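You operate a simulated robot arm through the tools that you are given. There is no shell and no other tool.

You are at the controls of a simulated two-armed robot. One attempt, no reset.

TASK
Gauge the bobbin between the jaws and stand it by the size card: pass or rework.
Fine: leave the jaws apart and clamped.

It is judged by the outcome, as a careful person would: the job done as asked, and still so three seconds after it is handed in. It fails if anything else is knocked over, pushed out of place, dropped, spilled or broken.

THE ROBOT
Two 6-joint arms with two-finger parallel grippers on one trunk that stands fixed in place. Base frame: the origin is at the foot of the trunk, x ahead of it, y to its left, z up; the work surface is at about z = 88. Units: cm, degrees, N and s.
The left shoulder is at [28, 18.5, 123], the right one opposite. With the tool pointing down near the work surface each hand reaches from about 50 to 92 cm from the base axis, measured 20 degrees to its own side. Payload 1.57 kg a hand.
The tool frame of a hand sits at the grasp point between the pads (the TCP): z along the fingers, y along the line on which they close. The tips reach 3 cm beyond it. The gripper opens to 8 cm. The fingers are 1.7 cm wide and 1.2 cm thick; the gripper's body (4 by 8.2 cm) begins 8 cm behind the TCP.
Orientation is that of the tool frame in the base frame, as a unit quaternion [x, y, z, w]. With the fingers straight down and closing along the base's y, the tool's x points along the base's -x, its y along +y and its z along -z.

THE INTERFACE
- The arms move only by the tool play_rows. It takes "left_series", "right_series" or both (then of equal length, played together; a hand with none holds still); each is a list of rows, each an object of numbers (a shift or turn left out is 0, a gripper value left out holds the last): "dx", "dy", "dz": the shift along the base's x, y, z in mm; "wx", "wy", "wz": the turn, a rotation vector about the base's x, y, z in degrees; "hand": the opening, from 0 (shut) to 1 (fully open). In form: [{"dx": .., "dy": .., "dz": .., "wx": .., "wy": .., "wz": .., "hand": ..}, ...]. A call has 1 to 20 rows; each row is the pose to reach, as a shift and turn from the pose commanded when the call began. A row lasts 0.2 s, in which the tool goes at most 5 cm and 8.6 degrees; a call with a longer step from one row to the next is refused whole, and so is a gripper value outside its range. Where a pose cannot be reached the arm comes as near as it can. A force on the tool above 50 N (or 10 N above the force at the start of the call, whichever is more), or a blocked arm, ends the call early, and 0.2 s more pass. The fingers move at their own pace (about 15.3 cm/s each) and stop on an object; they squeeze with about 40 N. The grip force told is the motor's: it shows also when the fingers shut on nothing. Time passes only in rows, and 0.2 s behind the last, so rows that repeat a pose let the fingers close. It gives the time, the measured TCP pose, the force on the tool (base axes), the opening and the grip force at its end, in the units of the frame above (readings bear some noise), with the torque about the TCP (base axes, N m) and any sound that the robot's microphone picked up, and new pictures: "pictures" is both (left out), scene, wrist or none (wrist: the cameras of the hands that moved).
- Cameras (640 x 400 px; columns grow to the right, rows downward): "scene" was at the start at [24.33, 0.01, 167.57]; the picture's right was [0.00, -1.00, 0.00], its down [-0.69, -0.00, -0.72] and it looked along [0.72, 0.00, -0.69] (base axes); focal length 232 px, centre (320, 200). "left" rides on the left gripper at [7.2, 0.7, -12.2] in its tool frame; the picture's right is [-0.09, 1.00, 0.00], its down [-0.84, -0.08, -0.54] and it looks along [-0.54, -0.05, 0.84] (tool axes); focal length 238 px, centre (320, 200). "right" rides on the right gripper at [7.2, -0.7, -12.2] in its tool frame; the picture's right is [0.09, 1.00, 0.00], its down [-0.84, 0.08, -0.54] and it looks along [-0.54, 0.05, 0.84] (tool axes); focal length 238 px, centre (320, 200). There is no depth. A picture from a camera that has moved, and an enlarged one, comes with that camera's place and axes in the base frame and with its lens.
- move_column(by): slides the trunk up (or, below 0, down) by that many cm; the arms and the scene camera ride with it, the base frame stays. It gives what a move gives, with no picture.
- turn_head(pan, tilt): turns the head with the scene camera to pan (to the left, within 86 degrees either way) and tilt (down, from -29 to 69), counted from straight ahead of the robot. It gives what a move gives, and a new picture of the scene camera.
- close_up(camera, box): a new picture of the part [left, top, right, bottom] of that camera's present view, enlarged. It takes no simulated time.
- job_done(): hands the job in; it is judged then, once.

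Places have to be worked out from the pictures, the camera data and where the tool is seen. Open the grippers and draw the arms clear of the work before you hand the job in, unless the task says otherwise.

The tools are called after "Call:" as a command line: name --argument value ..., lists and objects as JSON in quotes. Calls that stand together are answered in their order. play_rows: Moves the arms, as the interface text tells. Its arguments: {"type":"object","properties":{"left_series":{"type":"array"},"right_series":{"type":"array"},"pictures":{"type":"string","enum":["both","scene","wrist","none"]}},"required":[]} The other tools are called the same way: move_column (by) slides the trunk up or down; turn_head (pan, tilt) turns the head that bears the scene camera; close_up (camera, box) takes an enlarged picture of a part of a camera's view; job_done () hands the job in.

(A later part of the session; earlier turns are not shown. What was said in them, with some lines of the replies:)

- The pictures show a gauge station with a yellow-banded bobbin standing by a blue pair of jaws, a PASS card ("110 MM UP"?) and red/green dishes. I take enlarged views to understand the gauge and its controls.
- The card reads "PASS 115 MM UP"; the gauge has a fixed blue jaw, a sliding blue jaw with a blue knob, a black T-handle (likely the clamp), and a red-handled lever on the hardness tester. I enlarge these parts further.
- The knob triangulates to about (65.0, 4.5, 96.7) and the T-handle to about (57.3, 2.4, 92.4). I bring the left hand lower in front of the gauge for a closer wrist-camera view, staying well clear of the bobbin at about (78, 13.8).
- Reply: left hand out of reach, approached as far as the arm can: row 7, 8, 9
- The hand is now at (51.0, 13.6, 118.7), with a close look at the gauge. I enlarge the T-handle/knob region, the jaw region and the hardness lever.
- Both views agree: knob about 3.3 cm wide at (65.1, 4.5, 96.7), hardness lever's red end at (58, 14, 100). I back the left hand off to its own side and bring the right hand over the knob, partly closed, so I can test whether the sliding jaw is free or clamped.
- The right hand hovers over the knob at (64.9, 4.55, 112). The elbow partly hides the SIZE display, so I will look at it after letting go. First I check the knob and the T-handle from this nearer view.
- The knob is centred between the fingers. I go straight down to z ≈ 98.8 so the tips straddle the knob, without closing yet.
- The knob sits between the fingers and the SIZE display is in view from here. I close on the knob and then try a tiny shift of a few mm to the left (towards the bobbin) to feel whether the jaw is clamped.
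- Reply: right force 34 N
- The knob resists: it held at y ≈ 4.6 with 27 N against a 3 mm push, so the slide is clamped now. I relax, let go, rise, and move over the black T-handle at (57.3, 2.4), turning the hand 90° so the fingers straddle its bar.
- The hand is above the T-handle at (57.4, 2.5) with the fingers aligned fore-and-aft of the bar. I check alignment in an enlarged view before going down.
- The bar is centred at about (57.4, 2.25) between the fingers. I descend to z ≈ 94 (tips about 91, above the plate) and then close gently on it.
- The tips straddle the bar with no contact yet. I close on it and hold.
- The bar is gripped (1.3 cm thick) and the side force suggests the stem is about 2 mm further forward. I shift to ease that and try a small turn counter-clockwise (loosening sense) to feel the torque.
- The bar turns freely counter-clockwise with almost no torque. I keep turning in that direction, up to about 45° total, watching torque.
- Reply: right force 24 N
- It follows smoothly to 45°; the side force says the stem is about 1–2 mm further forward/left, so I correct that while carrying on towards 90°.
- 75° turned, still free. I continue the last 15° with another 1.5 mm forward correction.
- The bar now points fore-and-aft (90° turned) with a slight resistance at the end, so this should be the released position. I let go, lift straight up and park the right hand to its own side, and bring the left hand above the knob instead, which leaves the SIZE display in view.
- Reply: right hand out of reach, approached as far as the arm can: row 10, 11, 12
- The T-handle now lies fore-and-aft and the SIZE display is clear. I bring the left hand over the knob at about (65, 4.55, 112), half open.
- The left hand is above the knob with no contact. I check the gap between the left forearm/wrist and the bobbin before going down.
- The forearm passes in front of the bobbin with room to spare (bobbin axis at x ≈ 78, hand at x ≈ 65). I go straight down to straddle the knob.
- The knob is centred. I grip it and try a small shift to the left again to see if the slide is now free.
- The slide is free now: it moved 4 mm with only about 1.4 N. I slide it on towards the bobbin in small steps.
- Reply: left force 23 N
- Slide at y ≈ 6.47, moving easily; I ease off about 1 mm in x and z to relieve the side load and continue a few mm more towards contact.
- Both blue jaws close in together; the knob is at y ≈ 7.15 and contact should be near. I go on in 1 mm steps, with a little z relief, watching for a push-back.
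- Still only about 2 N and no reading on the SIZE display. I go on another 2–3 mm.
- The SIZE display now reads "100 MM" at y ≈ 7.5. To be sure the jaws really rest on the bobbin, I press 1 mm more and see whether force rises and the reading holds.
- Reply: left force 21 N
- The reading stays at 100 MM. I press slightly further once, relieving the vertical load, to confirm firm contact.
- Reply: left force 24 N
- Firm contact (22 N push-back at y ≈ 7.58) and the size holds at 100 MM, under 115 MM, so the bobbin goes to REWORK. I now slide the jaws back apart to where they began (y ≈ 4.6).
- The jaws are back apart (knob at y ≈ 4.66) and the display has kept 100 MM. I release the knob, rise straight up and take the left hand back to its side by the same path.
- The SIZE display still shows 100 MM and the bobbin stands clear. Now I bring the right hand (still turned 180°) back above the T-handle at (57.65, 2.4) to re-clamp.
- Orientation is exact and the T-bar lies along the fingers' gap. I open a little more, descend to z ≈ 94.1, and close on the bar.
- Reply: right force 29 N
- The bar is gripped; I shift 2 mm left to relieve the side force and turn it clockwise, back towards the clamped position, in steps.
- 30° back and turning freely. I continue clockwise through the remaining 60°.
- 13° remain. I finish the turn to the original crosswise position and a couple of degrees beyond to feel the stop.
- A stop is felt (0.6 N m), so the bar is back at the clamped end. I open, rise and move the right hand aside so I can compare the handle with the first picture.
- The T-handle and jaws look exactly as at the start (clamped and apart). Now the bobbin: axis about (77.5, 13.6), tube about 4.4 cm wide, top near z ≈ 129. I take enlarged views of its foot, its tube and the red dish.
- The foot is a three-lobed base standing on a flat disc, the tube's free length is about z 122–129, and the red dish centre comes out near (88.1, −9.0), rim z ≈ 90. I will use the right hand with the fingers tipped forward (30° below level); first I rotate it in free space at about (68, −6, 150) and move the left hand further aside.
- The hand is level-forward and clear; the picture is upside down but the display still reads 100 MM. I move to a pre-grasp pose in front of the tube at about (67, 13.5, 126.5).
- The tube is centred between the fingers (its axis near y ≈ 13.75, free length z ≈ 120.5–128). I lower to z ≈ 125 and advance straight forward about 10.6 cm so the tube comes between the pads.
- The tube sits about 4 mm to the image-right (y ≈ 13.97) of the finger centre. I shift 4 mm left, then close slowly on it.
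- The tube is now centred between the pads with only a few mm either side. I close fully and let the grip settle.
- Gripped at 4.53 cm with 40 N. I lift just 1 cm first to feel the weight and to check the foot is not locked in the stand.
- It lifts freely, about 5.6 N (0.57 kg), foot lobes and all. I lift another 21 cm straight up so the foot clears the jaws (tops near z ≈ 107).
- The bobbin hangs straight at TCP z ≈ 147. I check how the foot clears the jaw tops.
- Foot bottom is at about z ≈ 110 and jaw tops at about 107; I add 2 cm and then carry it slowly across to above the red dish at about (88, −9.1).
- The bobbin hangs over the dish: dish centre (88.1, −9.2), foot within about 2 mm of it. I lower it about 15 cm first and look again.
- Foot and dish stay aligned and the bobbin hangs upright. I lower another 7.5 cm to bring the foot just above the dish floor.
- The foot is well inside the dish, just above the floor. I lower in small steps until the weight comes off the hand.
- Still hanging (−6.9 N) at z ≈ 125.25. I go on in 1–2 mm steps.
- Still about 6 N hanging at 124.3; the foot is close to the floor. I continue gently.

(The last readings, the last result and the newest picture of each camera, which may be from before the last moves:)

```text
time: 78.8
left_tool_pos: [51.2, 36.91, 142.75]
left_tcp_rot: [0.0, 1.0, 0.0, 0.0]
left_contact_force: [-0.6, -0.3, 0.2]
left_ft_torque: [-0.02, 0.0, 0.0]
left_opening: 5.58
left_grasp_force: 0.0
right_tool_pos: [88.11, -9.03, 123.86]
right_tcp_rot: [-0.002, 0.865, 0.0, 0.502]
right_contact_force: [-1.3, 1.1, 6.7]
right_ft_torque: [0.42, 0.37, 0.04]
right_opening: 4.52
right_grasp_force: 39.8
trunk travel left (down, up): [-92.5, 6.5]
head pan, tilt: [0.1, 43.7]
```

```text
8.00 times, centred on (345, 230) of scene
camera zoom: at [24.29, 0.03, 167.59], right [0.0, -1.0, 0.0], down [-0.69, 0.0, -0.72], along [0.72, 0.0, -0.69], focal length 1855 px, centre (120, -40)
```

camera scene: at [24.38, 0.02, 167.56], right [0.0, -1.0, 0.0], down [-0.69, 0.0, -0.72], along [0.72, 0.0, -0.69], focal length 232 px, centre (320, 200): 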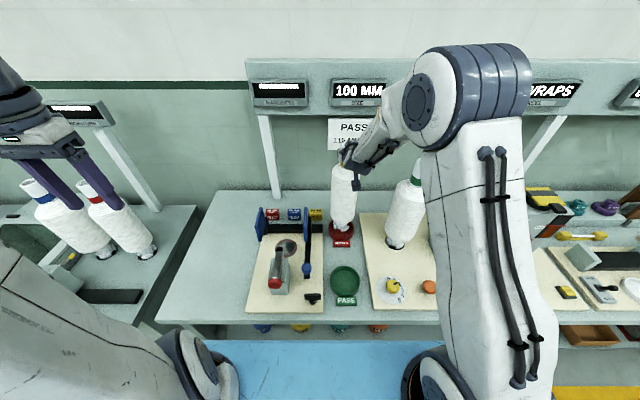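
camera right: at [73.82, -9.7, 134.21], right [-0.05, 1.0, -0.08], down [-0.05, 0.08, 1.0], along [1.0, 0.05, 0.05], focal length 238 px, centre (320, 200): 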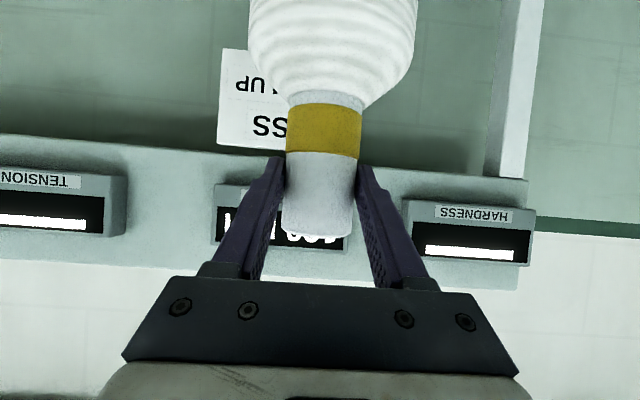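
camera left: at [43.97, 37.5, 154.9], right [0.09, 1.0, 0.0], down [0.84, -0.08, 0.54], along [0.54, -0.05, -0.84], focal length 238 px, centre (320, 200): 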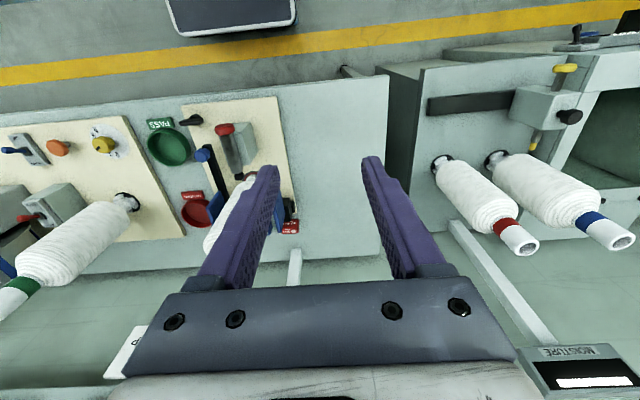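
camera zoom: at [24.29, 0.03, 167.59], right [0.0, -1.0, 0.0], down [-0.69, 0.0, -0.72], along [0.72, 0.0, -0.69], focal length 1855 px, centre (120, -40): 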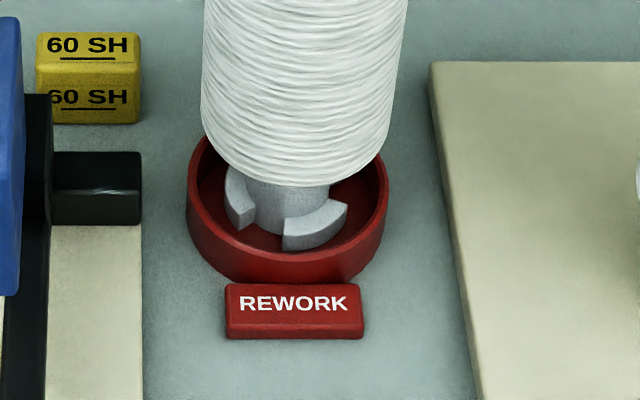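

The foot has landed: force went from −6.7 to +6.7 N at z ≈ 123.8. I back off about 1 mm so nothing is pressing, then open the fingers slowly.

Call:
play_rows --right_series '[{"dz": 1}, {"dz": 1.5}, {"dz": 1.5}]' --pictures "none"

```text
time: 79.6
left_tool_pos: [51.15, 36.8, 142.84]
left_tcp_rot: [0.0, 1.0, 0.0, 0.0]
left_contact_force: [-1.4, 0.2, 0.3]
left_ft_torque: [0.03, 0.03, 0.01]
left_opening: 5.59
left_grasp_force: 0.0
right_tool_pos: [88.08, -9.06, 123.78]
right_tcp_rot: [-0.001, 0.865, -0.001, 0.501]
right_contact_force: [3.8, 1.2, 5.4]
right_ft_torque: [0.87, -1.25, -0.15]
right_opening: 4.52
right_grasp_force: 40.2
trunk travel left (down, up): [-92.5, 6.5]
head pan, tilt: [0.1, 43.7]
```

Contact remains with a small side load. I hold one moment with another 1 mm of relief to let it settle before opening.

Call:
play_rows --right_series '[{"dz": 1}, {"dz": 1}, {"dz": 1}]' --pictures "wrist"

Call:
close_up --camera "scene" --box '[300, 140, 390, 260]'

```text
time: 80.4
left_tool_pos: [51.11, 36.91, 142.76]
left_tcp_rot: [0.0, 1.0, 0.0, 0.001]
left_contact_force: [-0.6, -0.5, -0.3]
left_ft_torque: [0.01, -0.01, -0.02]
left_opening: 5.57
left_grasp_force: 0.1
right_tool_pos: [87.98, -8.94, 123.73]
right_tcp_rot: [-0.001, 0.866, -0.001, 0.5]
right_contact_force: [1.9, 1.2, 4.2]
right_ft_torque: [0.65, -0.71, -0.03]
right_opening: 4.52
right_grasp_force: 40.3
trunk travel left (down, up): [-92.5, 6.5]
head pan, tilt: [0.1, 43.7]
camera right: at [73.8, -9.69, 123.69], right [-0.05, 1.0, -0.08], down [-0.05, 0.08, 1.0], along [1.0, 0.05, 0.05], focal length 238 px, centre (320, 200)
```

right: 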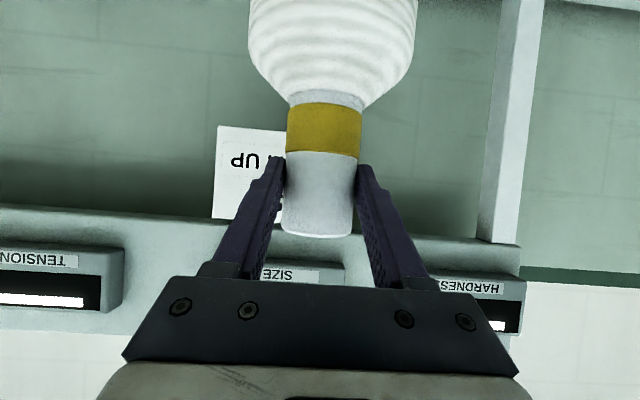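

```text
3.33 times, centred on (345, 200) of scene
camera zoom: at [24.32, 0.03, 167.58], right [0.0, -1.0, 0.0], down [-0.69, 0.0, -0.72], along [0.72, 0.0, -0.69], focal length 773 px, centre (237, 200)
```

zoom: 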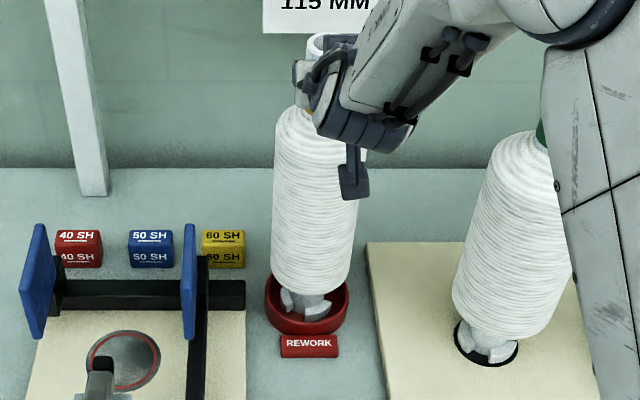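

Side load is fading (Fz 4.2 N). I relieve one more mm.

Call:
play_rows --right_series '[{"dz": 0.7}, {"dz": 1.2}, {"dz": 1.2}, {"dz": 1.2}]' --pictures "none"

```text
time: 81.4
left_tool_pos: [51.16, 36.9, 142.69]
left_tcp_rot: [0.001, 1.0, 0.0, 0.0]
left_contact_force: [-0.2, -0.2, -0.1]
left_ft_torque: [0.0, 0.0, 0.03]
left_opening: 5.59
left_grasp_force: 0.2
right_tool_pos: [88.01, -9.17, 123.71]
right_tcp_rot: [-0.002, 0.867, -0.001, 0.498]
right_contact_force: [0.6, 0.1, -2.7]
right_ft_torque: [0.03, 0.07, -0.01]
right_opening: 4.54
right_grasp_force: 39.9
trunk travel left (down, up): [-92.5, 6.5]
head pan, tilt: [0.1, 43.7]
```

Nearly ideal now: −2.7 N, no torque, foot resting on the dish floor. I open slowly in place.

Call:
play_rows --right_series '[{"hand": 0.58}, {"hand": 0.6}, {"hand": 0.63}, {"hand": 0.68}, {"hand": 0.75}, {"hand": 0.85}, {"hand": 1.0}, {"hand": 1.0}]' --pictures "both"

Call:
close_up --camera "scene" --box '[300, 140, 390, 260]'

```text
time: 83.2
left_tool_pos: [51.3, 36.88, 142.69]
left_tcp_rot: [0.0, 1.0, 0.0, 0.0]
left_contact_force: [-0.1, 0.1, 0.4]
left_ft_torque: [0.01, 0.01, -0.02]
left_opening: 5.59
left_grasp_force: 0.2
right_tool_pos: [88.06, -8.91, 123.86]
right_tcp_rot: [-0.001, 0.866, -0.002, 0.501]
right_contact_force: [-0.2, 0.0, 0.5]
right_ft_torque: [0.01, 0.01, 0.0]
right_opening: 8.01
right_grasp_force: 0.1
trunk travel left (down, up): [-92.5, 6.5]
head pan, tilt: [0.1, 43.7]
camera scene: at [24.33, 0.03, 167.57], right [0.0, -1.0, 0.0], down [-0.69, 0.0, -0.72], along [0.72, 0.0, -0.69], focal length 232 px, centre (320, 200)
camera right: at [73.86, -9.68, 123.83], right [-0.05, 1.0, -0.08], down [-0.05, 0.08, 1.0], along [1.0, 0.05, 0.05], focal length 238 px, centre (320, 200)
```

scene: 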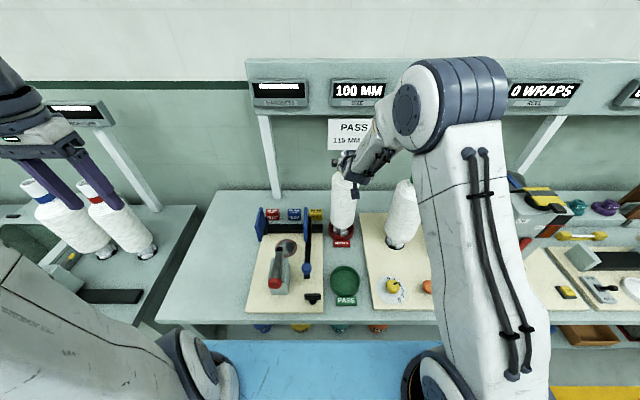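
right: 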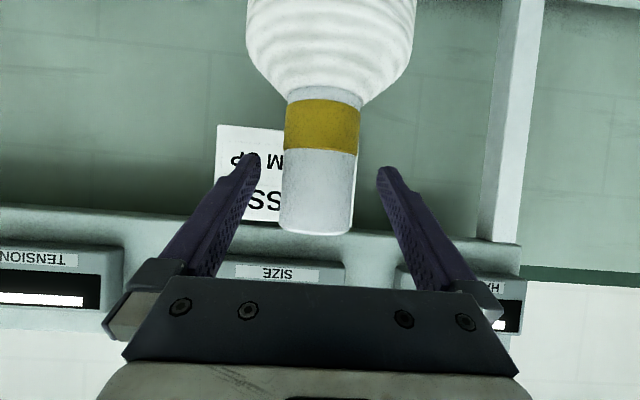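

```text
3.33 times, centred on (345, 200) of scene
camera zoom: at [24.33, 0.03, 167.57], right [0.0, -1.0, 0.0], down [-0.69, 0.0, -0.72], along [0.72, 0.0, -0.69], focal length 773 px, centre (237, 200)
```

zoom: 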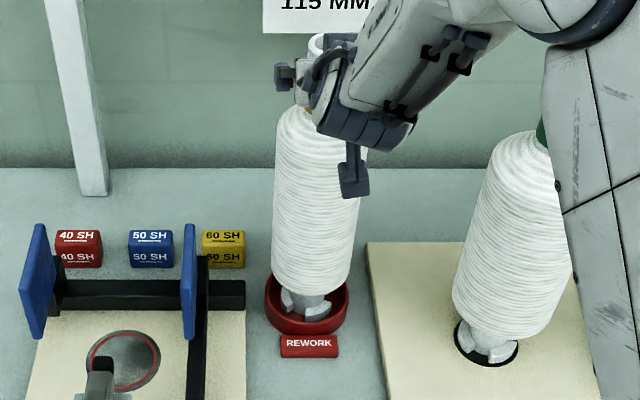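

The bobbin stands freely in the red dish and all hand forces are zero. I withdraw straight back along −x 10 cm, then rise.

Call:
play_rows --right_series '[{"dx": -12}, {"dx": -30}, {"dx": -50}, {"dx": -70}, {"dx": -88}, {"dx": -100}, {"dx": -102, "dz": 20}, {"dx": -105, "dz": 50}, {"dx": -110, "dz": 90}, {"dx": -115, "dz": 130}, {"dx": -120, "dz": 170}, {"dx": -120, "dz": 210}, {"dx": -120, "dz": 210}]' --pictures "both"

Call:
close_up --camera "scene" --box '[300, 140, 390, 260]'

```text
time: 86.0
left_tool_pos: [51.26, 36.79, 142.71]
left_tcp_rot: [0.0, 1.0, 0.0, 0.0]
left_contact_force: [-0.2, -0.9, 0.5]
left_ft_torque: [0.0, -0.03, 0.04]
left_opening: 5.6
left_grasp_force: 0.1
right_tool_pos: [76.03, -9.0, 144.86]
right_tcp_rot: [-0.003, 0.866, 0.0, 0.5]
right_contact_force: [0.0, 0.2, 0.4]
right_ft_torque: [0.01, 0.03, 0.02]
right_opening: 8.0
right_grasp_force: 0.2
trunk travel left (down, up): [-92.5, 6.5]
head pan, tilt: [0.1, 43.7]
camera scene: at [24.32, 0.02, 167.57], right [0.0, -1.0, 0.0], down [-0.69, 0.0, -0.72], along [0.72, 0.0, -0.69], focal length 232 px, centre (320, 200)
camera right: at [61.84, -9.74, 144.87], right [-0.05, 1.0, -0.08], down [-0.05, 0.08, 1.0], along [1.0, 0.05, 0.05], focal length 238 px, centre (320, 200)
```

scene: 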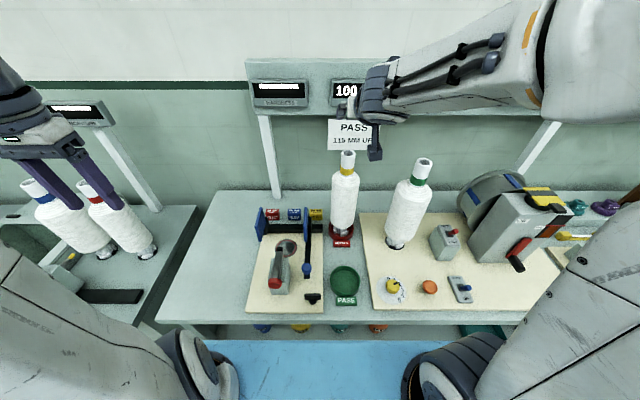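
right: 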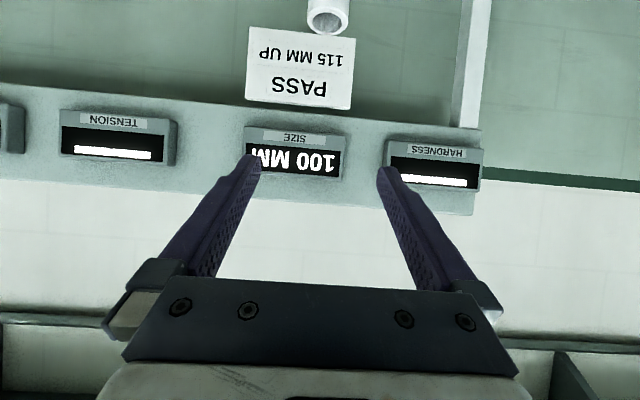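

```text
3.33 times, centred on (345, 200) of scene
camera zoom: at [24.32, 0.02, 167.57], right [0.0, -1.0, 0.0], down [-0.69, 0.0, -0.72], along [0.72, 0.0, -0.69], focal length 773 px, centre (237, 200)
```

zoom: 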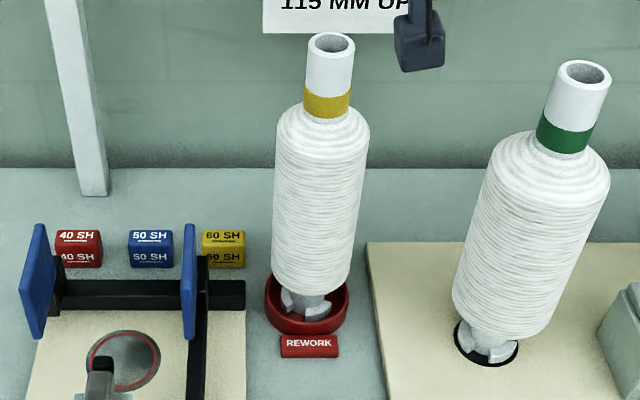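

The bobbin stands upright in the REWORK dish. I fold the right hand back to its starting pose, fingers down, and open the left gripper fully, then look over the whole bench.

Call:
play_rows --right_series '[{"dx": -22, "dy": -11, "dz": 5, "wy": 6.7}, {"dx": -44, "dy": -22, "dz": 10, "wy": 13.4}, {"dx": -66, "dy": -33, "dz": 15, "wy": 20}, {"dx": -88, "dy": -44, "dz": 20, "wy": 26.7}, {"dx": -110, "dy": -55, "dz": 25, "wy": 33.4}, {"dx": -132, "dy": -66, "dz": 30, "wy": 40}, {"dx": -154, "dy": -77, "dz": 35, "wy": 46.7}, {"dx": -176, "dy": -88, "dz": 40, "wy": 53.4}, {"dx": -198, "dy": -99, "dz": 45, "wy": 60}, {"dx": -198, "dy": -99, "dz": 45, "wy": 60}]' --left_series '[{"hand": 0.8}, {"hand": 1.0}, {"dz": 10}, {"dz": 20}, {"dz": 30}, {"dz": 40}, {"dz": 50}, {"dz": 60}, {"dz": 60}, {"dz": 60}]' --pictures "both"

Call:
close_up --camera "scene" --box '[230, 130, 430, 320]'

Call:
close_up --camera "scene" --box '[270, 230, 330, 320]'

Call:
close_up --camera "right" --box '[300, 60, 500, 260]'

```text
time: 88.2
left_tool_pos: [51.17, 36.83, 148.99]
left_tcp_rot: [-0.001, 1.0, 0.0, 0.0]
left_contact_force: [0.8, 0.1, 0.2]
left_ft_torque: [0.0, 0.0, -0.01]
left_opening: 8.02
left_grasp_force: 0.0
right_tool_pos: [56.33, -19.01, 149.4]
right_tcp_rot: [-0.002, 1.0, 0.0, -0.001]
right_contact_force: [0.6, -0.5, -0.7]
right_ft_torque: [0.0, -0.02, 0.02]
right_opening: 8.0
right_grasp_force: 0.1
trunk travel left (down, up): [-92.5, 6.5]
head pan, tilt: [0.1, 43.7]
camera scene: at [24.33, 0.02, 167.57], right [0.0, -1.0, 0.0], down [-0.69, 0.0, -0.72], along [0.72, 0.0, -0.69], focal length 232 px, centre (320, 200)
camera right: at [49.03, -19.58, 161.64], right [-0.1, 1.0, 0.0], down [0.84, 0.08, 0.54], along [0.54, 0.05, -0.84], focal length 238 px, centre (320, 200)
camera left: at [43.95, 37.45, 161.02], right [0.09, 1.0, 0.0], down [0.84, -0.08, 0.54], along [0.54, -0.05, -0.84], focal length 238 px, centre (320, 200)
```

scene: 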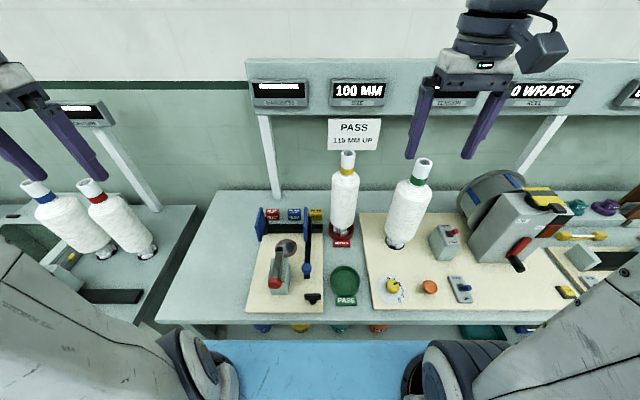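
right: 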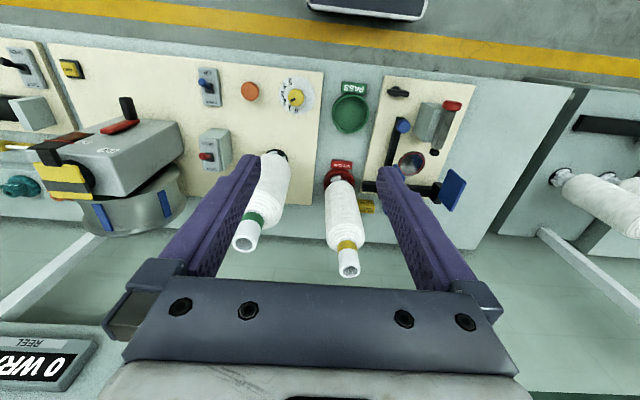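
left: 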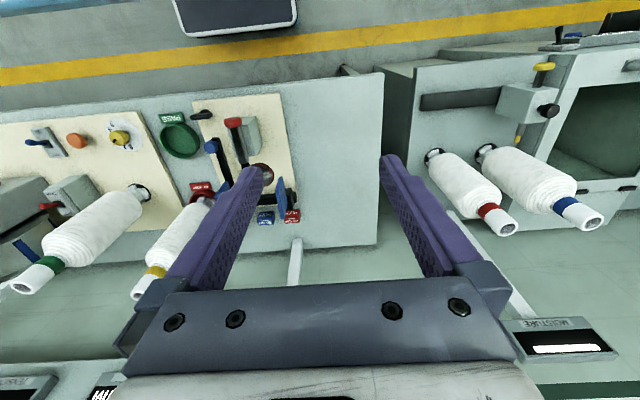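

```text
2.11 times, centred on (330, 225) of scene
camera zoom: at [24.33, 0.02, 167.57], right [0.0, -1.0, 0.0], down [-0.69, 0.0, -0.72], along [0.72, 0.0, -0.69], focal length 488 px, centre (299, 147)
```

zoom: 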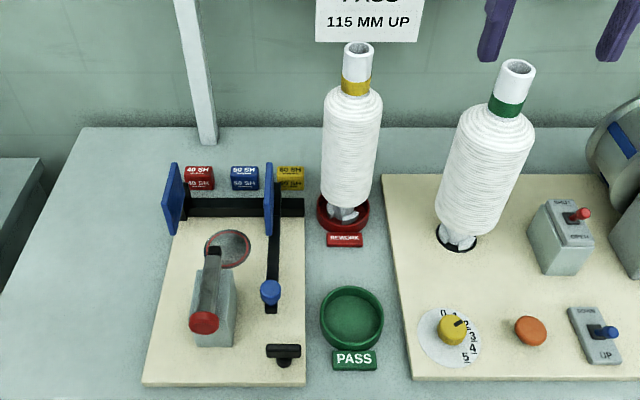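

```text
4.44 times, centred on (300, 275) of scene
camera zoom: at [24.33, 0.02, 167.57], right [0.0, -1.0, 0.0], down [-0.69, 0.0, -0.72], along [0.72, 0.0, -0.69], focal length 1031 px, centre (409, -133)
```

zoom: 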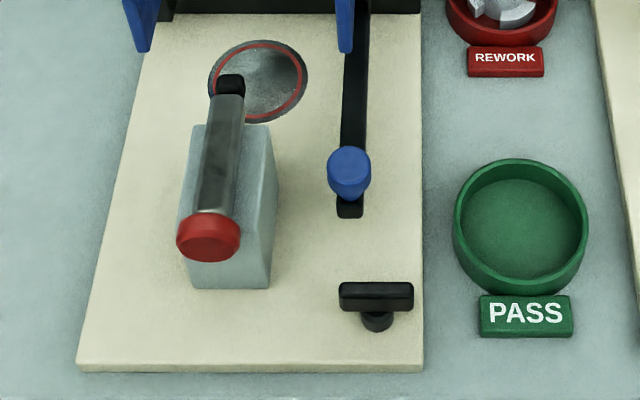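

```text
2.00 times, centred on (400, 160) of right
camera zoom: at [49.03, -19.58, 161.64], right [-0.1, 1.0, 0.0], down [0.84, 0.08, 0.54], along [0.54, 0.05, -0.84], focal length 477 px, centre (160, 280)
```

zoom: 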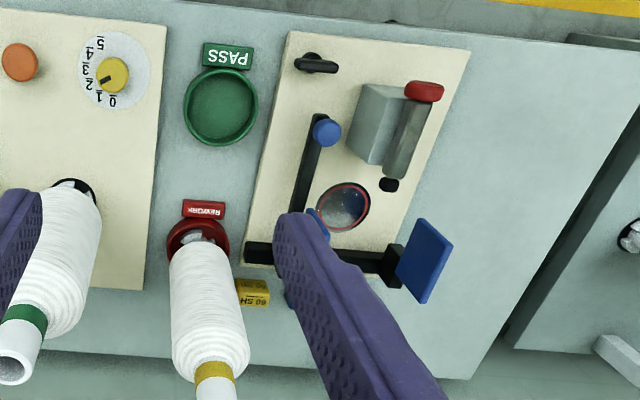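

Everything checks out. The display reads 100 MM against "PASS 115 MM UP", and the bobbin stands upright in the REWORK dish. The jaws are apart, with the T-handle back in its clamped position exactly as in the first picture. Both grippers are open and clear, and nothing else has moved, so I hand the job in.

Call:
job_done

```text
The job is handed in.
```

The bobbin gauged at 100 mm on the SIZE display. The card passes 115 mm and up, so I stood it in the REWORK dish, where it is upright and free-standing.

- **Gauging:** The jaws were clamped at first, so I turned the T-handle a quarter turn to free them and closed them on the bobbin. The reading held steady at 100 mm when I pressed a little further against firm contact.
- **Jaws:** They are back apart where they started. The T-handle is turned back against its stop, in the same position as at the start. I did not push the jaws again to test the clamp afterwards.
- **Bench:** The final pictures show everything else where it was. Both grippers are open and drawn clear of the work.
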